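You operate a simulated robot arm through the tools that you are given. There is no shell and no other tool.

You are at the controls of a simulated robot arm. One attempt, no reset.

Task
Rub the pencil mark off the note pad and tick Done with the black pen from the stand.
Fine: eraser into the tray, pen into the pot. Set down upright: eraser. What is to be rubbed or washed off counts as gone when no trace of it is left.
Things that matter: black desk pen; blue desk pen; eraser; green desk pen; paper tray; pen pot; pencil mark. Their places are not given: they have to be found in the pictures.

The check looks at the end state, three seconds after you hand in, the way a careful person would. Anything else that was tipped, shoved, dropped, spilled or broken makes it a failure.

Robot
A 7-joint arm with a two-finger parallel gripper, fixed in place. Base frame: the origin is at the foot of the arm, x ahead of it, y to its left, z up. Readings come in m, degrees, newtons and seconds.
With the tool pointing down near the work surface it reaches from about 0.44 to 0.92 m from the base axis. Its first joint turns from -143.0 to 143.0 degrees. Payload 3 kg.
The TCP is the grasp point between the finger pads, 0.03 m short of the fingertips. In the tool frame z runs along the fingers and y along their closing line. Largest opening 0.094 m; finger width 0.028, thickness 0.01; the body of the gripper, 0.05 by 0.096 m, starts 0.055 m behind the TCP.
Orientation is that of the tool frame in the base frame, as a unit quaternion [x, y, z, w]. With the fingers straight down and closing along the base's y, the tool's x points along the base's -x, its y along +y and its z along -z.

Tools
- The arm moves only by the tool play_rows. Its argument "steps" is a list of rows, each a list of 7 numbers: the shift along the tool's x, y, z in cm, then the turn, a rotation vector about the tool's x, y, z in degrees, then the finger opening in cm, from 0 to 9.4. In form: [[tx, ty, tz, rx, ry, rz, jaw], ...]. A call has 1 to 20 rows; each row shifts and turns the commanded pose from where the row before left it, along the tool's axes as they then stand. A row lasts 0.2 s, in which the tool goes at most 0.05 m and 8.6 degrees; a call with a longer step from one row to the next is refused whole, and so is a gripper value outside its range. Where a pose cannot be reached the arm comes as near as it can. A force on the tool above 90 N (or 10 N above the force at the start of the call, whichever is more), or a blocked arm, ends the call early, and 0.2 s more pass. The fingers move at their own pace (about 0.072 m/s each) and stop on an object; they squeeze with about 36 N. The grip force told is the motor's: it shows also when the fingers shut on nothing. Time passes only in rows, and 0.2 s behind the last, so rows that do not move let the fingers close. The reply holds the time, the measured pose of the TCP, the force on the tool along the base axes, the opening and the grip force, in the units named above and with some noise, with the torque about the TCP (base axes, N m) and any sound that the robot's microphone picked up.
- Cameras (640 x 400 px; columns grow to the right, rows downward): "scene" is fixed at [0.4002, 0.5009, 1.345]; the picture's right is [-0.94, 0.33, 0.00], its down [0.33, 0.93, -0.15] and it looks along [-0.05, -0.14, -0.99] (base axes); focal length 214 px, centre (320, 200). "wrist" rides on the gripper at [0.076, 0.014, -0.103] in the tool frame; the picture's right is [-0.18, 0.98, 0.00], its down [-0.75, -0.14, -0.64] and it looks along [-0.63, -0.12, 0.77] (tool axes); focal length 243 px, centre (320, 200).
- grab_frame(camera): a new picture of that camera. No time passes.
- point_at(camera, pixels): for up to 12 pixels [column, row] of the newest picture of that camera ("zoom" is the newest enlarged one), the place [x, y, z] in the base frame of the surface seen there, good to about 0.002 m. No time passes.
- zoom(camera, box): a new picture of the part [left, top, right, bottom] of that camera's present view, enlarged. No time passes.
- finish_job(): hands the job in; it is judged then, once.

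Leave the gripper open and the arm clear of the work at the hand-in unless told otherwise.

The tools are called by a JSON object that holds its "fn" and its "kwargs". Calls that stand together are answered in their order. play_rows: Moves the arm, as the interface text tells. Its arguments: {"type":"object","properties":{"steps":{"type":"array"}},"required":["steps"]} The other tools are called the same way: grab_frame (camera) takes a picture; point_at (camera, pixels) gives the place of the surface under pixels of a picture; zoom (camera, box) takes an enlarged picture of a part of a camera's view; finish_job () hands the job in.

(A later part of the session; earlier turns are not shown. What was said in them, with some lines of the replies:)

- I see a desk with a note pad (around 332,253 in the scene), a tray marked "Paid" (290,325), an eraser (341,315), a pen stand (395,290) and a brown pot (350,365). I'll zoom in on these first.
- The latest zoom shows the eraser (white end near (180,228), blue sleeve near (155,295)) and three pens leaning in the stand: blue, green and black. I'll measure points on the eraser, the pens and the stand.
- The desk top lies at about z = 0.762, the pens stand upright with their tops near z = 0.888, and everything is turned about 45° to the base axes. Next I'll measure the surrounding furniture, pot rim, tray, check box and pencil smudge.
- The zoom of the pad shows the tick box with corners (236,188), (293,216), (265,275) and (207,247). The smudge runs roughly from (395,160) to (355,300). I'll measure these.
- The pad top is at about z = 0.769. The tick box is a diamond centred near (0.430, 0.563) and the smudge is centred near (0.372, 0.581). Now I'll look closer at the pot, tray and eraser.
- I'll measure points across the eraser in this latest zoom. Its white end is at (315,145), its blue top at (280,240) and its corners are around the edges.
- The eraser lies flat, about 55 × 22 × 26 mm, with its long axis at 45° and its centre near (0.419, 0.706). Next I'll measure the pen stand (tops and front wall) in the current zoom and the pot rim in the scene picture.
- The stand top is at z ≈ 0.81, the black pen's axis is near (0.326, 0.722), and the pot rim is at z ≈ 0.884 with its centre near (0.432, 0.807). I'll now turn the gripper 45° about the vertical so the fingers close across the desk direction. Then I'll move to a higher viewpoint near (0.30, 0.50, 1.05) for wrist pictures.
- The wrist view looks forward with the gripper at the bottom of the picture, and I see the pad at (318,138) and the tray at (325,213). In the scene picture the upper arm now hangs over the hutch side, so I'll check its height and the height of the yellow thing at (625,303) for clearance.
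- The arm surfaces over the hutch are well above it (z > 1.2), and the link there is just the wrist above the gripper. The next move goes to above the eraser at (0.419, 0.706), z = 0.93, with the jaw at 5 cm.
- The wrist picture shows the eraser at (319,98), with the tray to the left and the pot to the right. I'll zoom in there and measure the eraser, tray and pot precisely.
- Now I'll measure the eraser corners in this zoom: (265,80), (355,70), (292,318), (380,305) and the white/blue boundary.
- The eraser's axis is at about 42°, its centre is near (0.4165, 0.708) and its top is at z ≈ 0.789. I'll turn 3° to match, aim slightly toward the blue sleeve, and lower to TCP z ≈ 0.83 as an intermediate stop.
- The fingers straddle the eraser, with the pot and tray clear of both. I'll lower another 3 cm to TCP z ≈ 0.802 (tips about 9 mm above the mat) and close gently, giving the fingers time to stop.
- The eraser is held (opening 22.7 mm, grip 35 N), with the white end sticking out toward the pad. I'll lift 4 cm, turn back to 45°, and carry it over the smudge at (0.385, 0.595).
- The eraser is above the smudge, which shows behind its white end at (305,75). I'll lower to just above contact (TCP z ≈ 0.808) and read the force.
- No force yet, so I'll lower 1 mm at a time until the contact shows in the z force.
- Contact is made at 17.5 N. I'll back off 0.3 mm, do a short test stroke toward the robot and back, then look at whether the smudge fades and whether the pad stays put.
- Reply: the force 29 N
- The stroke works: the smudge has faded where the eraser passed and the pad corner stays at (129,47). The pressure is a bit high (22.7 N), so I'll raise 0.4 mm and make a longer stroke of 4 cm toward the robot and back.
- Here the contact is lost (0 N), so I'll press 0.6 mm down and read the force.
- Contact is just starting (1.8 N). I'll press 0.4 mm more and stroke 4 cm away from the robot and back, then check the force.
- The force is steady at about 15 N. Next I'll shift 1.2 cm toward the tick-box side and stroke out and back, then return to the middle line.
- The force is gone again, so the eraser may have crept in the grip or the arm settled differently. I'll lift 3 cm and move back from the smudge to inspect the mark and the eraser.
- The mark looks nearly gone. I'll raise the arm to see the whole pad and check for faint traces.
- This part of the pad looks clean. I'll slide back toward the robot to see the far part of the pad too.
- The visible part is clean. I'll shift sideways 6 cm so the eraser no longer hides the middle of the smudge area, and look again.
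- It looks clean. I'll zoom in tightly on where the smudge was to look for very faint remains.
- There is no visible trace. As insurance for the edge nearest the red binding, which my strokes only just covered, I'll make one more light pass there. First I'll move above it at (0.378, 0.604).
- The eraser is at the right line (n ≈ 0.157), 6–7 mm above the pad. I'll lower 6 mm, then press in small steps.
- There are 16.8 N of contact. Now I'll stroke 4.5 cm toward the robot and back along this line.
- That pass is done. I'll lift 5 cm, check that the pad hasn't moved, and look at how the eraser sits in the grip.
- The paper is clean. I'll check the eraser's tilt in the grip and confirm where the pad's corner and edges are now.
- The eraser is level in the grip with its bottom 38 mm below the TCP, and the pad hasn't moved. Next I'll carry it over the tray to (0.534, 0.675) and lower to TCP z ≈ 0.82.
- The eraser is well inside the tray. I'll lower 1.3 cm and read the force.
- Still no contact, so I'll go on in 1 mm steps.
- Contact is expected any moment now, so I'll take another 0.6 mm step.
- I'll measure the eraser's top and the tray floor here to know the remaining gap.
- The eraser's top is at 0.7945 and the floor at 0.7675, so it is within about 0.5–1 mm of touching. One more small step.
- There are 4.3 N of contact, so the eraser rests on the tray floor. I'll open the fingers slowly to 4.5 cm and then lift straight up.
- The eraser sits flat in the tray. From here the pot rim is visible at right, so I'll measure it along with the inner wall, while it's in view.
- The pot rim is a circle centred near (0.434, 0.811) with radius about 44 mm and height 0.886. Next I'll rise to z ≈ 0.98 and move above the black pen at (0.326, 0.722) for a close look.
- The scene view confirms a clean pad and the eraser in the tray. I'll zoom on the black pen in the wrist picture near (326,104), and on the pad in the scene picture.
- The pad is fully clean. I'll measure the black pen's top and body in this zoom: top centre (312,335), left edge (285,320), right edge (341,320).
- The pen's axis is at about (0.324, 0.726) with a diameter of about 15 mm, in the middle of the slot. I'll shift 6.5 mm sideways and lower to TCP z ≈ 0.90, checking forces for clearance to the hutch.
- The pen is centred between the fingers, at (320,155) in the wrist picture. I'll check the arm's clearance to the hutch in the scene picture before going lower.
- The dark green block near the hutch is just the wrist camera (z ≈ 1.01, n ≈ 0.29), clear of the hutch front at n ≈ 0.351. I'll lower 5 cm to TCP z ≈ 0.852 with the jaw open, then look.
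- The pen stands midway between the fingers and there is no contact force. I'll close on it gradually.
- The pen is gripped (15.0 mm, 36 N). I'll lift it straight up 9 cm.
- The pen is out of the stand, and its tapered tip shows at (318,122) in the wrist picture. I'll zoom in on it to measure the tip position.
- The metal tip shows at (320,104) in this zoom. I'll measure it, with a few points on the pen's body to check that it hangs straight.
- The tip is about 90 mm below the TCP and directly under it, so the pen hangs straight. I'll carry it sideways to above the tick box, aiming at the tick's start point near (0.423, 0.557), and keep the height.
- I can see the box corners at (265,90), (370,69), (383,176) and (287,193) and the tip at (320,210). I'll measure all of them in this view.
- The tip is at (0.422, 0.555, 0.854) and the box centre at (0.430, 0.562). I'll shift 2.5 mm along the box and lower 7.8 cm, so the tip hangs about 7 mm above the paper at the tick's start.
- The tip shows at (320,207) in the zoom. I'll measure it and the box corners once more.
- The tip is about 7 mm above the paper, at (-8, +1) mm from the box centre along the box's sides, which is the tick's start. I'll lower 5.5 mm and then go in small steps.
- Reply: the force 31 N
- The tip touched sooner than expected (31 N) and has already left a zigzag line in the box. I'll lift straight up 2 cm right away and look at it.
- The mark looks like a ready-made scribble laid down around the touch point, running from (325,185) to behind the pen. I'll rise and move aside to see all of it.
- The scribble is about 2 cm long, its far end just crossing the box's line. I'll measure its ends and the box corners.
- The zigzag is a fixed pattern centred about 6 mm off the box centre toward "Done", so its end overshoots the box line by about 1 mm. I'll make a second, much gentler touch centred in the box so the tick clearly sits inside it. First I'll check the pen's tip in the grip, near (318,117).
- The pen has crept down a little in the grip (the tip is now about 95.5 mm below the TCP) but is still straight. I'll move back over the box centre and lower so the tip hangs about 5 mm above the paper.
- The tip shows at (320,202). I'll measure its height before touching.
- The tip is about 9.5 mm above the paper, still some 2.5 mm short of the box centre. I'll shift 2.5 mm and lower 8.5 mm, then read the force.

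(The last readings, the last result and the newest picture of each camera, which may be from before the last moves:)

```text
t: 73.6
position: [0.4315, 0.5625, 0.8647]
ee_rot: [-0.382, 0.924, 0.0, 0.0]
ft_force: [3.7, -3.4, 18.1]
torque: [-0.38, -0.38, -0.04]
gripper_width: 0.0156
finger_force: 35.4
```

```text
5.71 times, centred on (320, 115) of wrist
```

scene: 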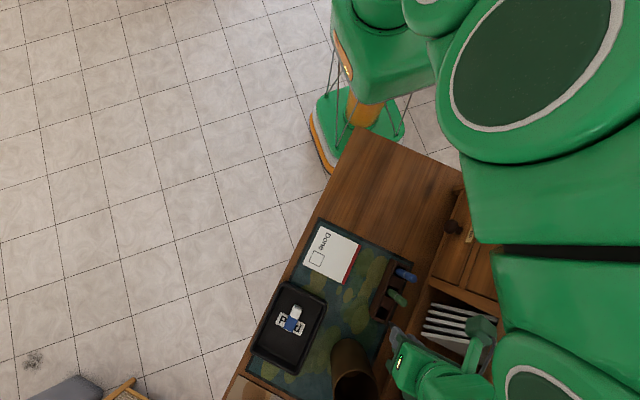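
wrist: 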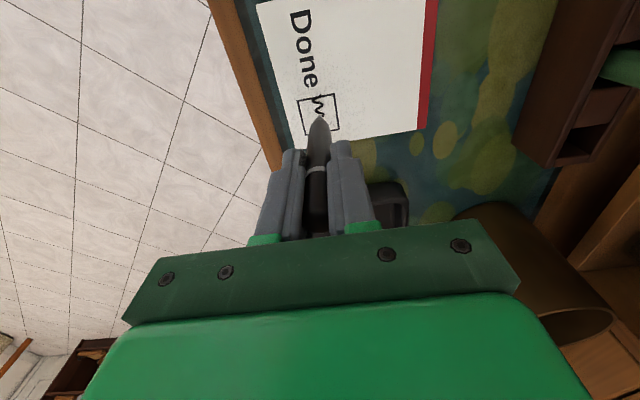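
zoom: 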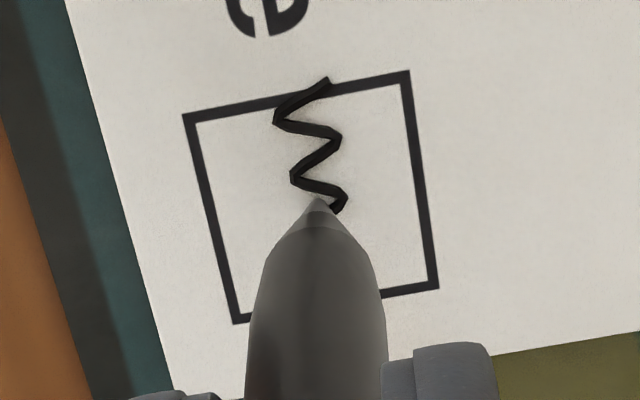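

There are 18 N of contact and no second mark appeared, so the tick is a single one. I'll make a short 4 mm stroke toward the lower part of the box to be sure, then lift.

{"fn": "play_rows", "kwargs": {"steps": [[-0.1, -0.1, -0.04, 0, 0, 0, 0.8], [-0.1, -0.1, 0, 0, 0, 0, 0.8], [-0.1, 0.15, 0, 0, 0, 0, 0.8], [-0.1, 0.15, 0, 0, 0, 0, 0.8], [0, 0, 0, 0, 0, 0, 0.8], [0, 0, -1.5, 0, 0, 0, 0.8], [0, 0, -2.5, 0, 0, 0, 0.8], [0, 0, -2.5, 0, 0, 0, 0.8], [-2, 0, -2.5, 0, 0, 0, 0.8], [-2, 0, 0, 0, 0, 0, 0.8], [0, 0, 0, 0, 0, 0, 0.8]]}}

{"fn": "grab_frame", "kwargs": {"camera": "wrist"}}

{"fn": "zoom", "kwargs": {"camera": "wrist", "box": [260, 0, 400, 110]}}

```text
t: 76.0
position: [0.4617, 0.594, 0.9562]
ee_rot: [-0.383, 0.924, 0.0, 0.001]
ft_force: [0.9, 0.7, -0.7]
torque: [-0.02, -0.03, 0.0]
gripper_width: 0.0153
finger_force: 36.0
```

```text
taken
```

wrist: 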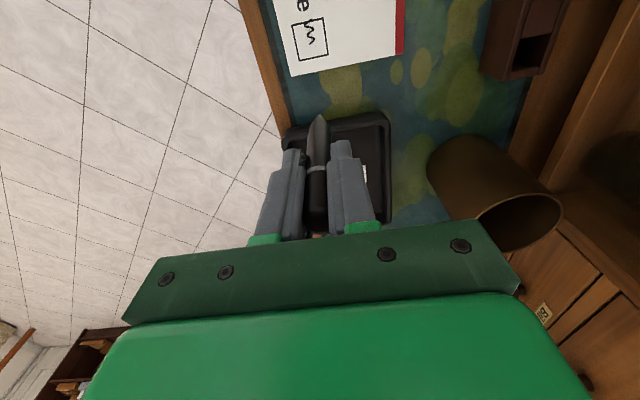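

```text
3.64 times, centred on (330, 55) of wrist
```

zoom: 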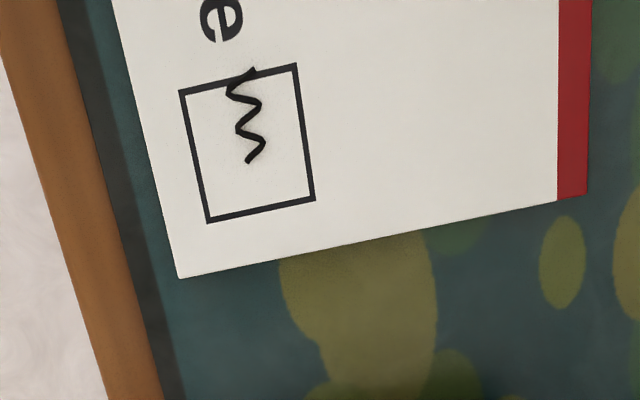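

The mark is unchanged and the paper is otherwise clean, so the tick is done. Next I'll rise to z ≈ 1.01 and carry the pen over the pot, aiming slightly to the robot's side of its centre at about (0.431, 0.805).

{"fn": "play_rows", "kwargs": {"steps": [[0, 0, -1.8, 0, 0, 0, 0.8], [0, 0, -1.8, 0, 0, 0, 0.8], [0, 0, -1.8, 0, 0, 0, 0.8], [-1.275, 1.7, 0, 0, 0, 0, 0.8], [-1.275, 1.7, 0, 0, 0, 0, 0.8], [-1.275, 1.7, 0, 0, 0, 0, 0.8], [-1.275, 1.7, 0, 0, 0, 0, 0.8], [-1.275, 1.7, 0, 0, 0, 0, 0.8], [-1.275, 1.7, 0, 0, 0, 0, 0.8], [-1.275, 1.7, 0, 0, 0, 0, 0.8], [-1.275, 1.7, 0, 0, 0, 0, 0.8], [-1.275, 1.7, 0, 0, 0, 0, 0.8], [-1.275, 1.7, 0, 0, 0, 0, 0.8], [0, 0, 0, 0, 0, 0, 0.8], [0, 0, 0, 0, 0, 0, 0.8]]}}

{"fn": "grab_frame", "kwargs": {"camera": "wrist"}}

{"fn": "grab_frame", "kwargs": {"camera": "scene"}}

```text
t: 79.2
position: [0.4407, 0.7415, 1.0121]
ee_rot: [-0.382, 0.924, 0.0, 0.001]
ft_force: [-0.1, 0.0, -0.9]
torque: [0.01, -0.01, 0.0]
gripper_width: 0.015
finger_force: 36.0
out of reach, approached as far as the arm can: row 11, 12, 13
```

```text
taken
```

wrist: 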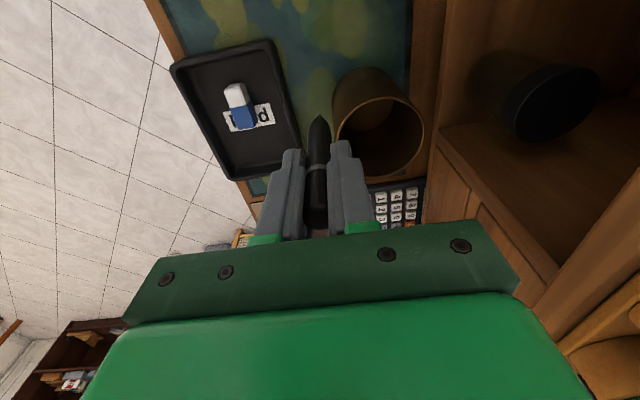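

```text
taken
```

scene: 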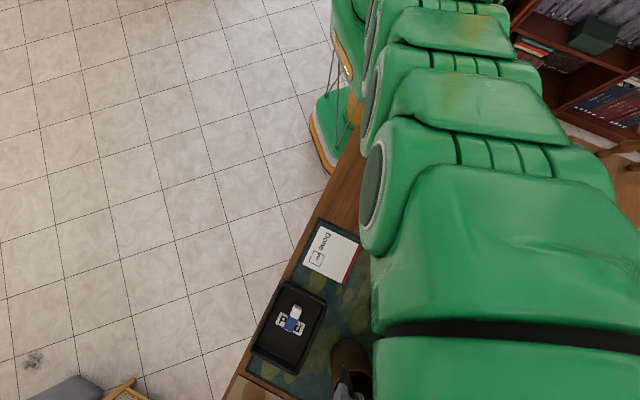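

The straight-down pose over the pot is out of reach at this height (it stopped at r ≈ 0.86). I'll back off 7 cm, then tilt the tool about 15° so the pen's tip leans outward into the pot.

{"fn": "play_rows", "kwargs": {"steps": [[2, 0, 0, 0, 0, 0, 0.8], [2, 0, 0, 0, 0, 0, 0.8], [2, 0, 0, 0, 0, 0, 0.8], [1, 0, 0, 0, 0, 0, 0.8], [0, 0, 0, 0, 0, 0, 0.8], [0, 0, 0, 0, 0, 0, 0.8]]}}

```text
t: 80.6
position: [0.3901, 0.6931, 1.0101]
ee_rot: [-0.382, 0.924, -0.001, 0.0]
ft_force: [-0.6, 0.4, -0.1]
torque: [0.0, 0.02, -0.02]
gripper_width: 0.0146
finger_force: 35.9
```

The commanded pose follows the real one, now at s ≈ 0.766, n ≈ 0.214. I'll shift sideways 5 cm to the pot's line, then tilt 15° about the closing axis.

{"fn": "play_rows", "kwargs": {"steps": [[0, 1.25, 0, 0, 0, 0, 0.8], [0, 1.25, 0, 0, 0, 0, 0.8], [0, 1.25, 0, 0, 0, 0, 0.8], [0, 1.25, 0, 0, 0, 0, 0.8], [0, 0, 0, 0, -5, 0, 0.8], [0, 0, 0, 0, -5, 0, 0.8], [0, 0, 0, 0, -5, 0, 0.8], [0, 0, 0, 0, 0, 0, 0.8], [0, 0, 0, 0, 0, 0, 0.8]]}}

{"fn": "grab_frame", "kwargs": {"camera": "wrist"}}

{"fn": "grab_frame", "kwargs": {"camera": "scene"}}

```text
t: 82.6
position: [0.3555, 0.7279, 1.0106]
ee_rot: [-0.38, 0.916, 0.05, 0.12]
ft_force: [-0.1, 0.0, -0.4]
torque: [0.01, -0.01, -0.02]
gripper_width: 0.0147
finger_force: 36.1
```

```text
taken
```

wrist: 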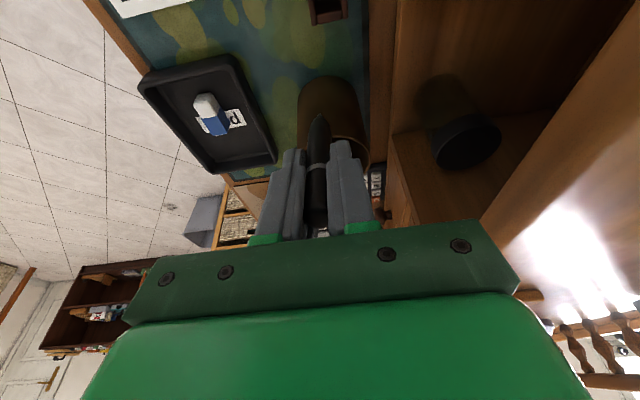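

```text
taken
```

scene: 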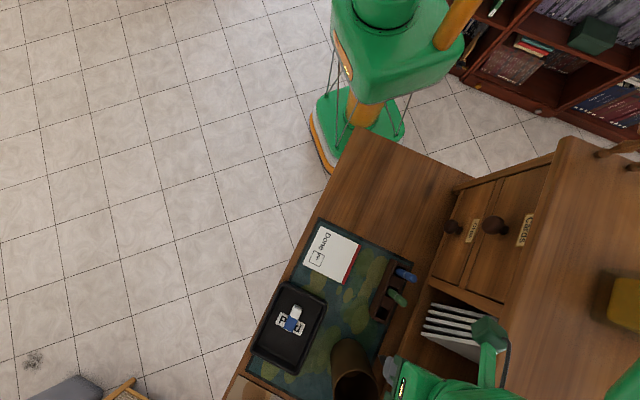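

The tilt is right, with the tool axis now leaning outward 15°. Next I'll move 7.3 cm outward at constant height to bring the tip over the pot opening, then look.

{"fn": "play_rows", "kwargs": {"steps": [[-1.404, 0, 0.376, 0, 0, 0, 0.8], [-1.404, 0, 0.376, 0, 0, 0, 0.8], [-1.404, 0, 0.376, 0, 0, 0, 0.8], [-1.404, 0, 0.376, 0, 0, 0, 0.8], [-1.404, 0, 0.376, 0, 0, 0, 0.8], [0, 0, 0, 0, 0, 0, 0.8], [0, 0, 0, 0, 0, 0, 0.8]]}}

{"fn": "grab_frame", "kwargs": {"camera": "wrist"}}

{"fn": "grab_frame", "kwargs": {"camera": "scene"}}

```text
t: 84.2
position: [0.4082, 0.7795, 1.0117]
ee_rot: [-0.38, 0.916, 0.051, 0.12]
ft_force: [0.9, -0.5, -0.3]
torque: [0.0, 0.01, -0.01]
gripper_width: 0.0147
finger_force: 35.7
```

```text
taken
```

wrist: 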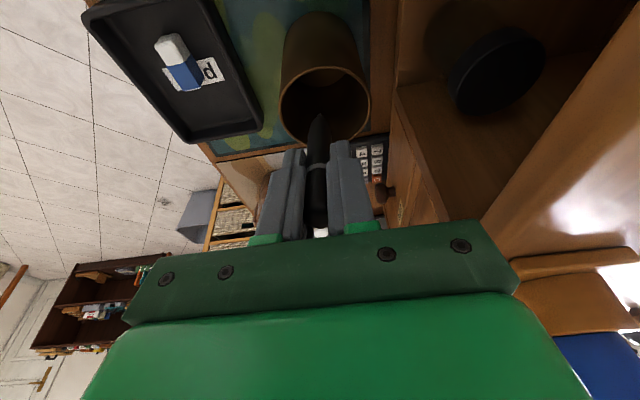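

```text
taken
```

scene: 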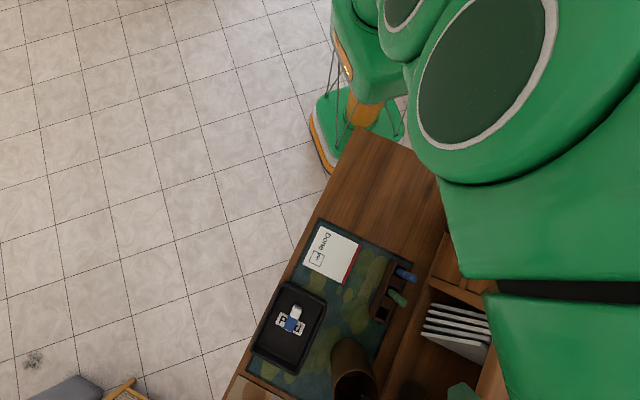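

The pose was reached, and the tip now hangs over the pot opening. I'll zoom in to measure the tip and rim.

{"fn": "zoom", "kwargs": {"camera": "wrist", "box": [260, 50, 390, 160]}}

{"fn": "point_at", "kwargs": {"camera": "wrist", "pixels": [[281, 98], [325, 67], [368, 95], [345, 75], [295, 78], [290, 130], [318, 116], [318, 118], [360, 125], [300, 110], [340, 110]]}}

```text
3.64 times, centred on (325, 105) of wrist
```

zoom: 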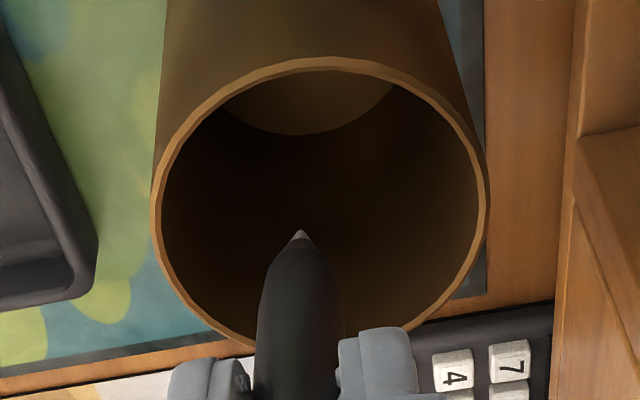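

```text
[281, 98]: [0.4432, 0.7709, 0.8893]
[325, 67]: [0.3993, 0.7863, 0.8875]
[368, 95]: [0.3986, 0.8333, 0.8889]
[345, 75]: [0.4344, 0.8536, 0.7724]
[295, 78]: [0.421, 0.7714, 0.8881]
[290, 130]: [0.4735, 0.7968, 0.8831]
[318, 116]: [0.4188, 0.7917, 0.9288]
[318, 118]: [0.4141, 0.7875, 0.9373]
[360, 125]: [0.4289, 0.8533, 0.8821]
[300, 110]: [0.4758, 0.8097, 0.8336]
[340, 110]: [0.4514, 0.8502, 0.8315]
```

The rim centre is at (0.4335, 0.811) and the tip is inside the opening. I'll lower the first part, 2 cm straight down and then 5 cm along the pen's axis, with a 3 mm sideways correction, and look again.

{"fn": "play_rows", "kwargs": {"steps": [[0.3, 0.3, 0.9, 0, 0, 0, 0.8], [0.3, 0, 0.95, 0, 0, 0, 0.8], [0, 0, 1, 0, 0, 0, 0.8], [0, 0, 1, 0, 0, 0, 0.8], [0, 0, 1, 0, 0, 0, 0.8], [0, 0, 1, 0, 0, 0, 0.8], [0, 0, 1, 0, 0, 0, 0.8], [0, 0, 0, 0, 0, 0, 0.8], [0, 0, 0, 0, 0, 0, 0.8]]}}

{"fn": "grab_frame", "kwargs": {"camera": "wrist"}}

{"fn": "zoom", "kwargs": {"camera": "wrist", "box": [230, 70, 410, 240]}}

```text
t: 86.2
position: [0.4132, 0.7911, 0.9426]
ee_rot: [-0.379, 0.916, 0.05, 0.12]
ft_force: [-0.1, -0.3, 0.1]
torque: [-0.04, -0.02, -0.01]
gripper_width: 0.0148
finger_force: 36.4
```

```text
taken
```

wrist: 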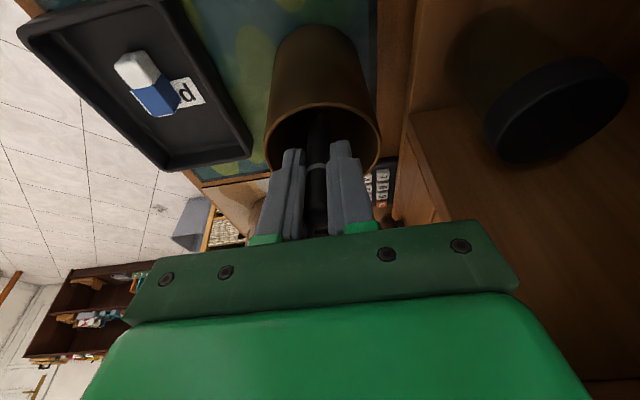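

```text
2.35 times, centred on (320, 155) of wrist
```

zoom: 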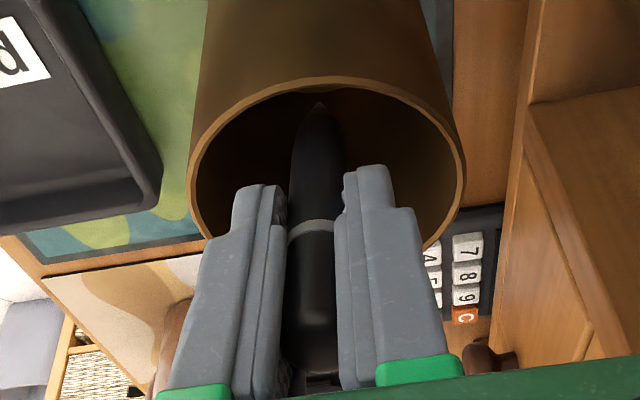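

The pen is entering the pot cleanly and the fingers are inside the rim's outline with no force. I'll go on 4 cm along the axis and check.

{"fn": "play_rows", "kwargs": {"steps": [[0, 0, 1, 0, 0, 0, 0.8], [0, 0, 1, 0, 0, 0, 0.8], [0, 0, 1, 0, 0, 0, 0.8], [0, 0, 1, 0, 0, 0, 0.8], [0, 0, 0, 0, 0, 0, 0.8], [0, 0, 0, 0, 0, 0, 0.8]]}}

{"fn": "grab_frame", "kwargs": {"camera": "wrist"}}

{"fn": "zoom", "kwargs": {"camera": "wrist", "box": [230, 70, 410, 240]}}

{"fn": "grab_frame", "kwargs": {"camera": "scene"}}

```text
t: 87.6
position: [0.4196, 0.7975, 0.9049]
ee_rot: [-0.38, 0.916, 0.05, 0.12]
ft_force: [0.2, 0.1, -0.9]
torque: [-0.05, 0.03, -0.04]
gripper_width: 0.0147
finger_force: 36.1
```

```text
taken
```

wrist: 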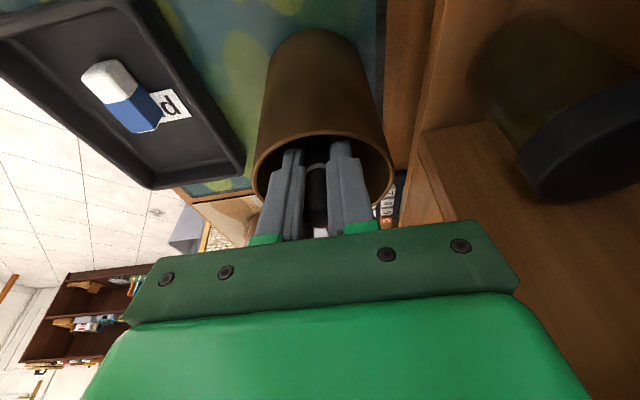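

```text
2.35 times, centred on (320, 155) of wrist
```

zoom: 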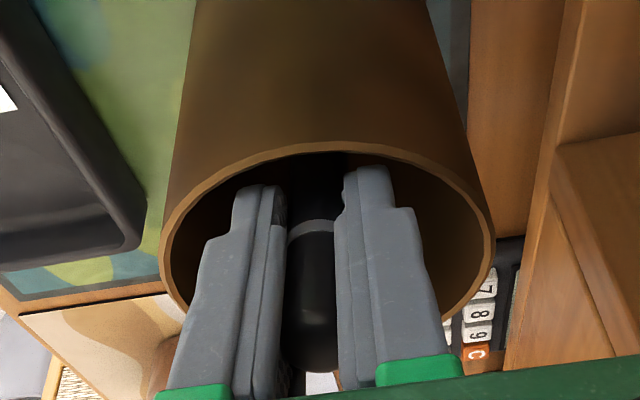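

```text
taken
```

scene: 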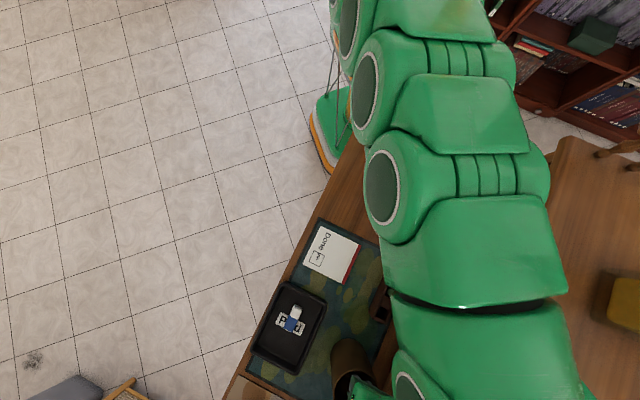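

The fingers are just entering the opening with room on both sides. I'll lower 3 cm further along the axis.

{"fn": "play_rows", "kwargs": {"steps": [[0, 0, 0.75, 0, 0, 0, 0.8], [0, 0, 0.75, 0, 0, 0, 0.8], [0, 0, 0.75, 0, 0, 0, 0.8], [0, 0, 0.5, 0, 0, 0, 0.8], [0, 0, 0, 0, 0, 0, 0.8], [0, 0, 0, 0, 0, 0, 0.8]]}}

{"fn": "grab_frame", "kwargs": {"camera": "wrist"}}

{"fn": "zoom", "kwargs": {"camera": "wrist", "box": [230, 70, 410, 240]}}

```text
t: 88.5
position: [0.4234, 0.805, 0.8924]
ee_rot: [-0.379, 0.915, 0.056, 0.127]
ft_force: [0.8, 1.4, 15.3]
torque: [-0.22, 0.08, -0.01]
gripper_width: 0.0149
finger_force: 35.9
stopped in row 4: the force on the tool passed its limit at 100 N (the readings are from after the stop); the commanded pose is now the measured one
```

```text
taken
```

wrist: 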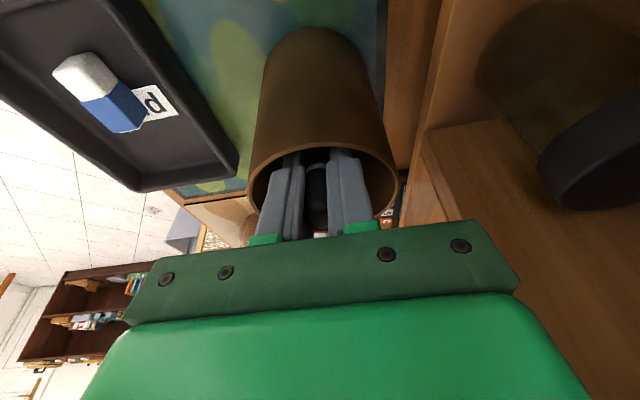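

```text
2.35 times, centred on (320, 155) of wrist
```

zoom: 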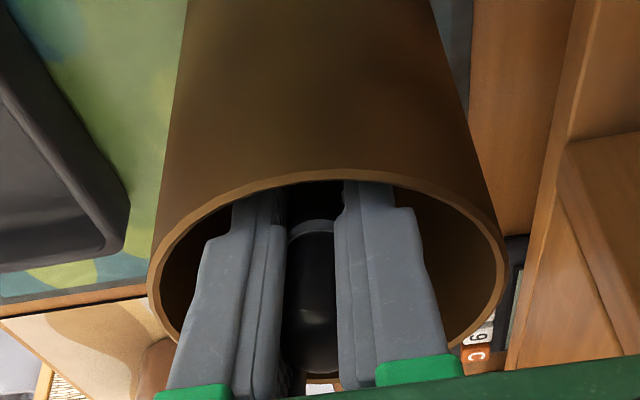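

The tool met something hard (force limit) at TCP z ≈ 0.892. The pen hasn't slipped, so this is most likely the finger knuckles pressing on the pot's near rim. I'll back off 1.2 cm along the axis right away and check that the pot still stands where it was.

{"fn": "play_rows", "kwargs": {"steps": [[0, 0, -0.6, 0, 0, 0, 0.8], [0, 0, -0.6, 0, 0, 0, 0.8], [0, 0, 0, 0, 0, 0, 0.8]]}}

{"fn": "grab_frame", "kwargs": {"camera": "wrist"}}

{"fn": "zoom", "kwargs": {"camera": "wrist", "box": [230, 110, 410, 250]}}

{"fn": "grab_frame", "kwargs": {"camera": "scene"}}

```text
t: 89.3
position: [0.4221, 0.8017, 0.9019]
ee_rot: [-0.38, 0.915, 0.054, 0.125]
ft_force: [-0.3, 0.6, -0.4]
torque: [0.01, 0.03, -0.02]
gripper_width: 0.0148
finger_force: 36.3
```

```text
taken
```

wrist: 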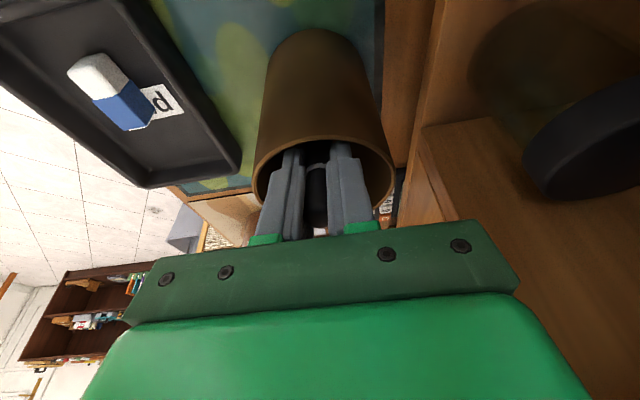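

```text
2.86 times, centred on (320, 180) of wrist
```

zoom: 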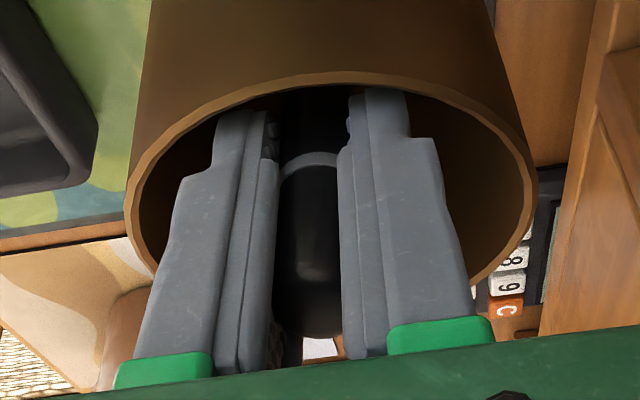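

```text
taken
```

scene: 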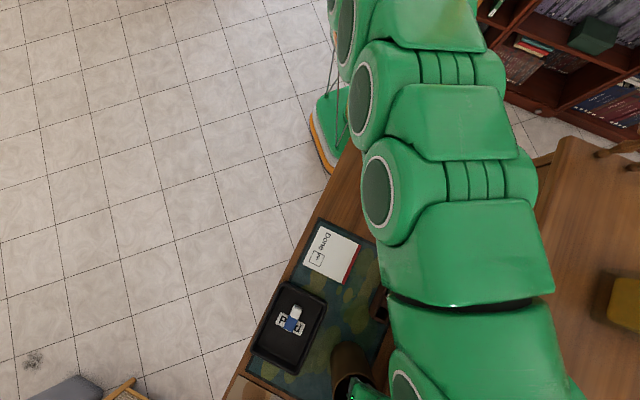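

The force is gone and the pot still stands. I'll measure its rim and base to check for any shift.

{"fn": "point_at", "kwargs": {"camera": "zoom", "pixels": [[128, 215], [160, 150], [310, 79], [460, 105], [531, 200], [480, 278], [210, 150], [415, 150], [185, 180], [440, 180], [380, 95], [235, 115]]}}

{"fn": "point_at", "kwargs": {"camera": "wrist", "pixels": [[268, 60], [300, 32], [340, 33], [356, 55], [310, 90]]}}

```text
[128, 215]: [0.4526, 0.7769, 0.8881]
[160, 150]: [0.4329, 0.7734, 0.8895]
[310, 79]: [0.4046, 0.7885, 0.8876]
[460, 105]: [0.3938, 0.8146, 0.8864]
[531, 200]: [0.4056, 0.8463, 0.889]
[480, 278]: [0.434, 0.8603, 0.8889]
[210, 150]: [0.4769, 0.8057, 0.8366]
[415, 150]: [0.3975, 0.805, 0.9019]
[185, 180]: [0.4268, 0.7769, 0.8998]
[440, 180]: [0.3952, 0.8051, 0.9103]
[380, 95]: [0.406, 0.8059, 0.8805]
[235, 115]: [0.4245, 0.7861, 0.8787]
```

```text
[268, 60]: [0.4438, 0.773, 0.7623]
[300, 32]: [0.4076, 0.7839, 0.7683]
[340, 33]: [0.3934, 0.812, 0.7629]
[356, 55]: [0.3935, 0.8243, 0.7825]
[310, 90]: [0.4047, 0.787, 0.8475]
```

The rim now fits a circle centred near (0.436, 0.817), so the pot may have been nudged about 5 mm outward. I'll deal with that after the pen is in. I'll shift the tool 1.6 cm outward so the fingers are centred in the opening.

{"fn": "play_rows", "kwargs": {"steps": [[-0.386, 0, 0.105, 0, 0, 0, 0.8], [-0.386, 0, 0.105, 0, 0, 0, 0.8], [-0.386, 0, 0.105, 0, 0, 0, 0.8], [-0.386, 0, 0.105, 0, 0, 0, 0.8], [0, 0, 0, 0, 0, 0, 0.8], [0, 0, 0, 0, 0, 0, 0.8]]}}

{"fn": "grab_frame", "kwargs": {"camera": "wrist"}}

{"fn": "zoom", "kwargs": {"camera": "wrist", "box": [230, 110, 410, 250]}}

```text
t: 90.7
position: [0.433, 0.8122, 0.9021]
ee_rot: [-0.379, 0.915, 0.054, 0.126]
ft_force: [-0.6, 0.0, 0.2]
torque: [-0.05, 0.0, 0.02]
gripper_width: 0.0147
finger_force: 36.1
```

```text
taken
```

wrist: 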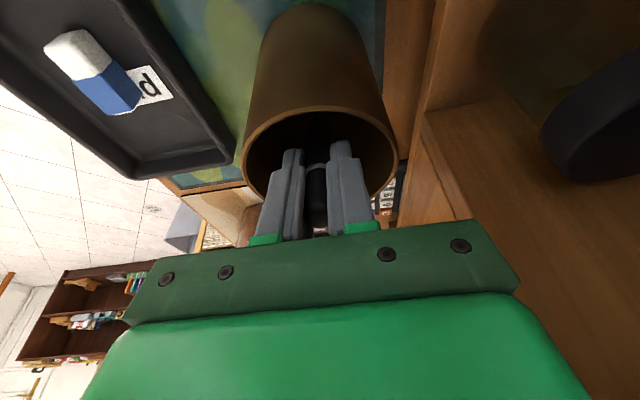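

```text
2.86 times, centred on (320, 180) of wrist
```

zoom: 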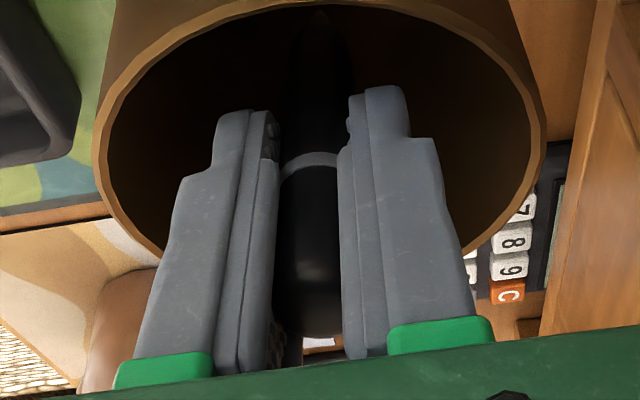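

The fingers now sit in the middle of the opening with a good margin all around. I'll lower 1 cm along the axis in small steps.

{"fn": "play_rows", "kwargs": {"steps": [[0, 0, 0.25, 0, 0, 0, 0.8], [0, 0, 0.25, 0, 0, 0, 0.8], [0, 0, 0.25, 0, 0, 0, 0.8], [0, 0, 0.25, 0, 0, 0, 0.8], [0, 0, 0, 0, 0, 0, 0.8]]}}

{"fn": "zoom", "kwargs": {"camera": "wrist", "box": [230, 90, 410, 250]}}

```text
t: 91.9
position: [0.4368, 0.8161, 0.8909]
ee_rot: [-0.379, 0.915, 0.055, 0.126]
ft_force: [0.9, 0.0, 0.2]
torque: [0.02, 0.0, 0.0]
gripper_width: 0.0147
finger_force: 36.0
```

```text
2.50 times, centred on (320, 170) of wrist
```

zoom: 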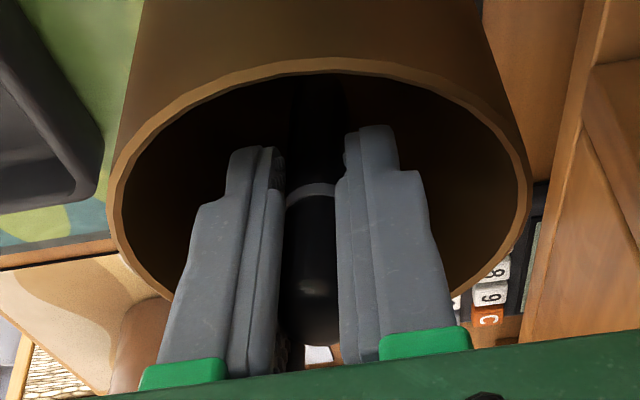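

Still no contact. I'll lower another 1 cm the same way.

{"fn": "play_rows", "kwargs": {"steps": [[0, 0, 0.25, 0, 0, 0, 0.8], [0, 0, 0.25, 0, 0, 0, 0.8], [0, 0, 0.25, 0, 0, 0, 0.8], [0, 0, 0.25, 0, 0, 0, 0.8], [0, 0, 0, 0, 0, 0, 0.8]]}}

{"fn": "zoom", "kwargs": {"camera": "wrist", "box": [230, 90, 410, 250]}}

```text
t: 93.1
position: [0.4385, 0.8178, 0.8836]
ee_rot: [-0.38, 0.915, 0.055, 0.126]
ft_force: [0.1, 1.1, 0.0]
torque: [0.02, 0.03, 0.01]
gripper_width: 0.0147
finger_force: 35.8
```

```text
2.50 times, centred on (320, 170) of wrist
```

zoom: 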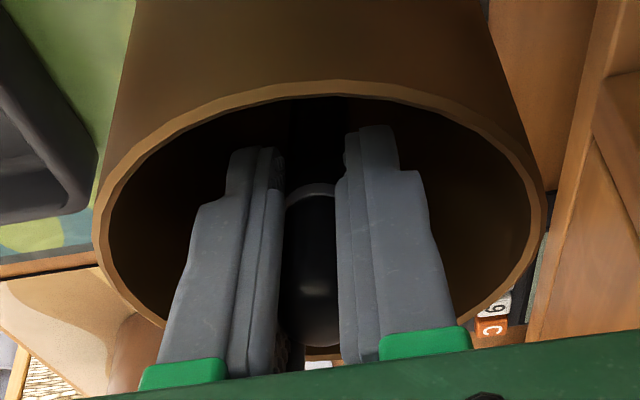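

The tip is about 2 cm above the pot floor. I'll open just a little (to 2.1 cm), let the pen settle, and look before pulling out.

{"fn": "play_rows", "kwargs": {"steps": [[0, 0, 0, 0, 0, 0, 1.7], [0, 0, 0, 0, 0, 0, 1.9], [0, 0, 0, 0, 0, 0, 2.1], [0, 0, 0, 0, 0, 0, 2.1], [0, 0, 0, 0, 0, 0, 2.1], [0, 0, 0, 0, 0, 0, 2.1]]}}

{"fn": "zoom", "kwargs": {"camera": "wrist", "box": [230, 90, 410, 250]}}

```text
t: 94.5
position: [0.4392, 0.8158, 0.882]
ee_rot: [-0.379, 0.915, 0.054, 0.127]
ft_force: [0.4, -0.6, -0.4]
torque: [0.0, 0.0, 0.0]
gripper_width: 0.0212
finger_force: 0.0
```

```text
2.50 times, centred on (320, 170) of wrist
```

zoom: 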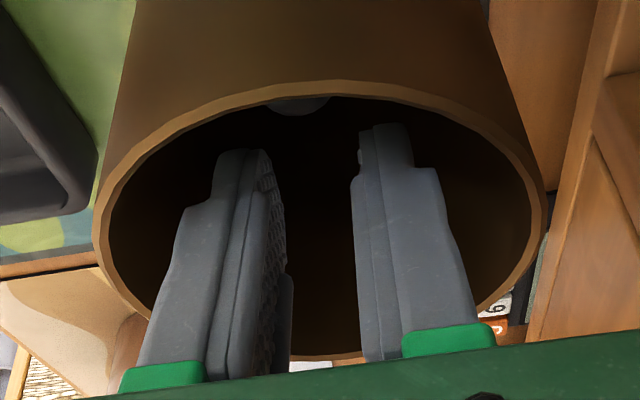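

The pen has slipped free into the pot and there's no force on the tool. I'll withdraw straight back along the axis.

{"fn": "play_rows", "kwargs": {"steps": [[0, 0, -0.5, 0, 0, 0, 2.1], [0, 0, -1, 0, 0, 0, 2.1], [0, 0, -1.5, 0, 0, 0, 2.1], [0, 0, -2, 0, 0, 0, 2.1], [0, 0, -2, 0, 0, 0, 2.1], [0, 0, -2, 0, 0, 0, 2.1], [0, 0, -2, 0, 0, 0, 2.1], [0, 0, 0, 0, 0, 0, 2.1]]}}

{"fn": "grab_frame", "kwargs": {"camera": "wrist"}}

{"fn": "zoom", "kwargs": {"camera": "wrist", "box": [240, 20, 420, 160]}}

{"fn": "grab_frame", "kwargs": {"camera": "scene"}}

```text
t: 96.3
position: [0.4179, 0.7957, 0.9868]
ee_rot: [-0.379, 0.915, 0.054, 0.126]
ft_force: [-0.6, -0.1, 0.4]
torque: [0.01, 0.0, 0.01]
gripper_width: 0.021
finger_force: 0.1
```

```text
taken
```

wrist: 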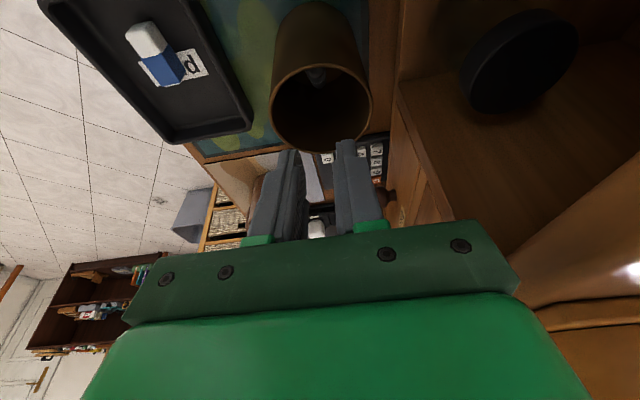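

```text
2.86 times, centred on (330, 90) of wrist
```

zoom: 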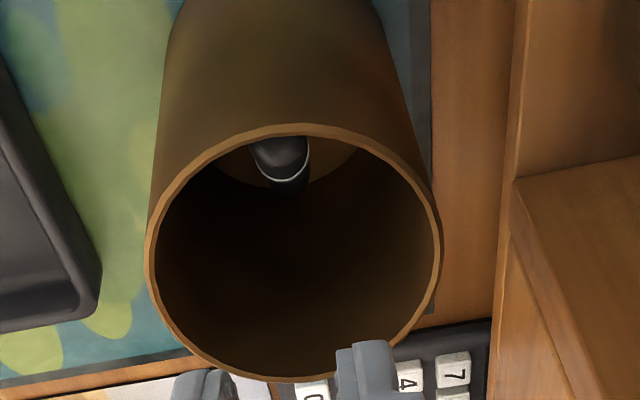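

```text
taken
```

scene: 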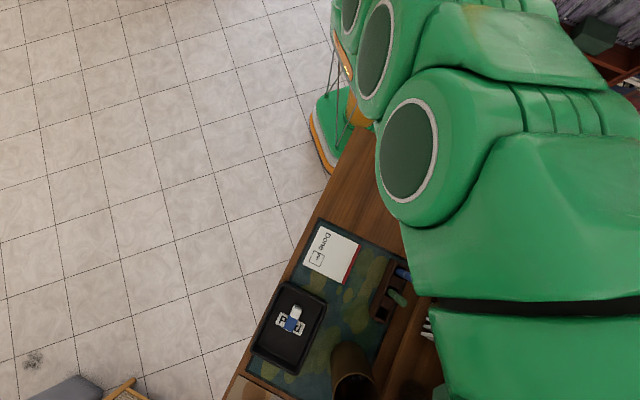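

The pen stands in the pot, leaning on the near wall. I'll compare the pot's place with the first picture, using the same scene zoom window.

{"fn": "zoom", "kwargs": {"camera": "scene", "box": [310, 325, 430, 400]}}

{"fn": "point_at", "kwargs": {"camera": "scene", "pixels": [[346, 370], [338, 339], [350, 345], [335, 372], [372, 372], [331, 377], [352, 371], [365, 379]]}}

```text
5.33 times, centred on (370, 362) of scene
```

zoom: 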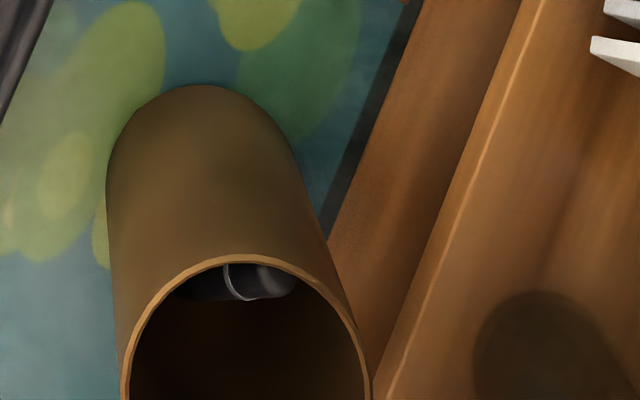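

```text
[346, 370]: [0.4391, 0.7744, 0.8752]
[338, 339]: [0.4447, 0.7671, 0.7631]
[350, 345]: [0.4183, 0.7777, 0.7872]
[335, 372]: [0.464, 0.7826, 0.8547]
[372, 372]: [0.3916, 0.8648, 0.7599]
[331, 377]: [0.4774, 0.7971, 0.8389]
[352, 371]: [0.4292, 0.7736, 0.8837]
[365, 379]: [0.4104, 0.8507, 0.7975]
```

The pen is in the pot, and the pot stands upright within about 7 mm of its first place, which is not noticeable. I'll leave it alone and retreat: back and up from the pot, undo the tilt, and open the gripper on the way.

{"fn": "play_rows", "kwargs": {"steps": [[1.73, 0, -1.26, 0, 0, 0, 2.1], [1.73, 0, -1.26, 0, 0, 0, 2.1], [1.73, 0, -1.26, 0, 0, 0, 2.1], [1.73, 0, -1.26, 0, 0, 0, 2.1], [0, 0, 0, 0, 5.2, 0, 2.1], [0, 0, 0, 0, 5.2, 0, 2.1], [0, 0, 0, 0, 5.2, 0, 2.1], [0, -2.5, 0, 0, 0, 0, 3], [0, -2.5, 0, 0, 0, 0, 5], [0, -2.5, 0, 0, 0, 0, 7], [0, -2.5, 0, 0, 0, 0, 8], [0, 0, 0, 0, 0, 0, 8]]}}

{"fn": "grab_frame", "kwargs": {"camera": "wrist"}}

{"fn": "grab_frame", "kwargs": {"camera": "scene"}}

```text
t: 98.9
position: [0.4325, 0.667, 1.0181]
ee_rot: [-0.383, 0.924, 0.002, 0.0]
ft_force: [0.0, 0.2, 0.4]
torque: [-0.01, 0.02, -0.02]
gripper_width: 0.0797
finger_force: 0.1
```

```text
taken
```

wrist: 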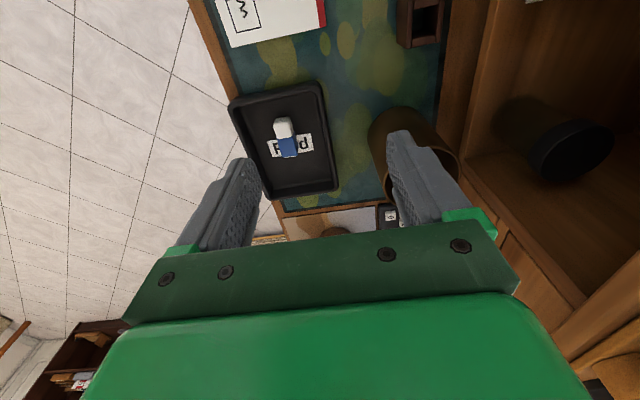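

```text
taken
```

scene: 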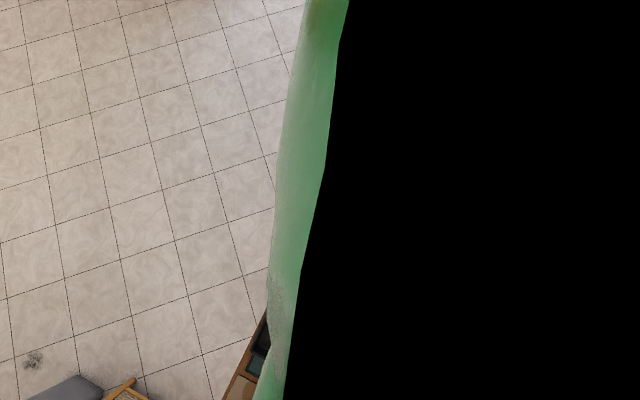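

The arm is passing close in front of the scene camera. I'll go on back to around the start position, clear of the desk, with the gripper open.

{"fn": "play_rows", "kwargs": {"steps": [[2.5, -2.1, -0.8, 0, 0, 0, 9], [2.5, -2.1, -0.8, 0, 0, 0, 9], [2.5, -2.1, -0.8, 0, 0, 0, 9], [2.5, -2.1, -0.8, 0, 0, 0, 9], [2.5, -2.1, -0.8, 0, 0, 0, 9], [2.5, -2.1, -0.8, 0, 0, 0, 9], [2.5, -2.1, -0.8, 0, 0, 0, 9], [2.5, -2.1, -0.8, 0, 0, 0, 9], [0, 0, 0, 0, 0, 0, 9], [0, 0, 0, 0, 0, 0, 9]]}}

{"fn": "grab_frame", "kwargs": {"camera": "scene"}}

{"fn": "zoom", "kwargs": {"camera": "scene", "box": [240, 210, 440, 400]}}

{"fn": "zoom", "kwargs": {"camera": "scene", "box": [290, 215, 370, 290]}}

```text
t: 101.1
position: [0.4101, 0.4072, 1.079]
ee_rot: [-0.383, 0.924, 0.003, 0.001]
ft_force: [0.4, -0.9, 0.3]
torque: [0.02, 0.02, -0.02]
gripper_width: 0.0901
finger_force: 0.1
```

```text
taken
```

scene: 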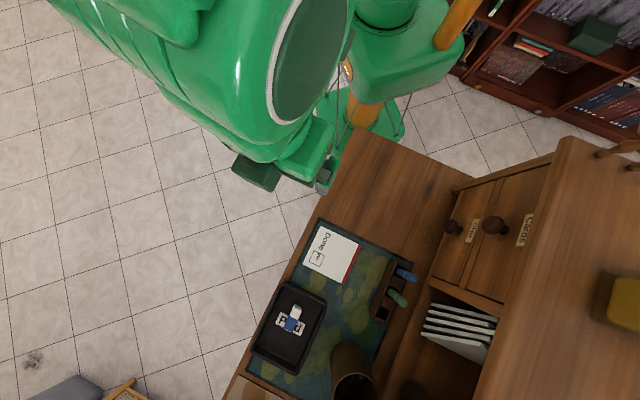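

```text
2.11 times, centred on (340, 305) of scene
```

zoom: 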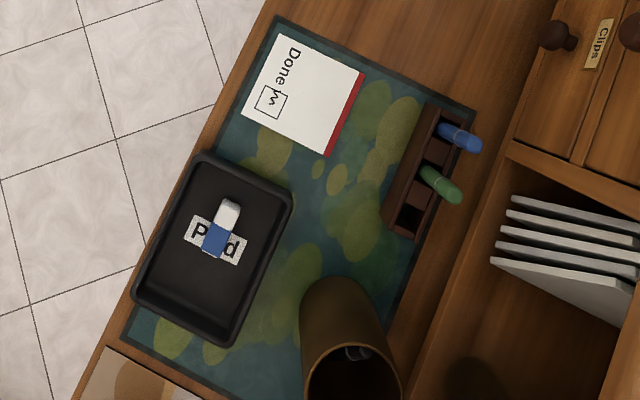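

```text
5.33 times, centred on (330, 252) of scene
```

zoom: 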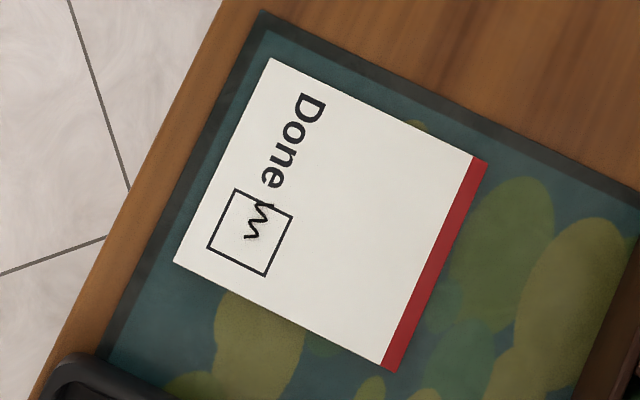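

In the end view the pad is clean and unmoved, with the tick in its box. The eraser lies flat in the tray and the black pen is in the upright pot. The green and blue pens are untouched, and the arm is clear with the gripper open. I'm handing the job in.

{"fn": "finish_job", "kwargs": {}}

```text
The job is handed in.
```

The job is handed in. The pencil mark is off the note pad and Done is ticked in black. The check's verdict hasn't come back.

- **Pencil mark:** no trace showed in close-up views from either camera, and the pad hasn't moved.
- **Tick:** the first touch left a zigzag scribble centred about 6 mm off the middle of the box. Its end runs about 1 mm over the box line on the "Done" side. A second, centred touch added nothing.
- **Eraser:** it lies flat in the tray, the same way up as I found it.
- **Black pen:** it is in the pot, leaning on the near wall. I let it go with the tip about 2 cm above the pot floor.
- **Pot:** on the first try at putting the pen in, the fingers most likely pressed on the rim, and the tool hit its force limit (100 N). That pushed the pot about 7 mm outward. It stayed upright and I left it there, because pulling it back risked tipping it.

The green and blue pens are still in the stand. The arm is clear of the desk with the gripper open.
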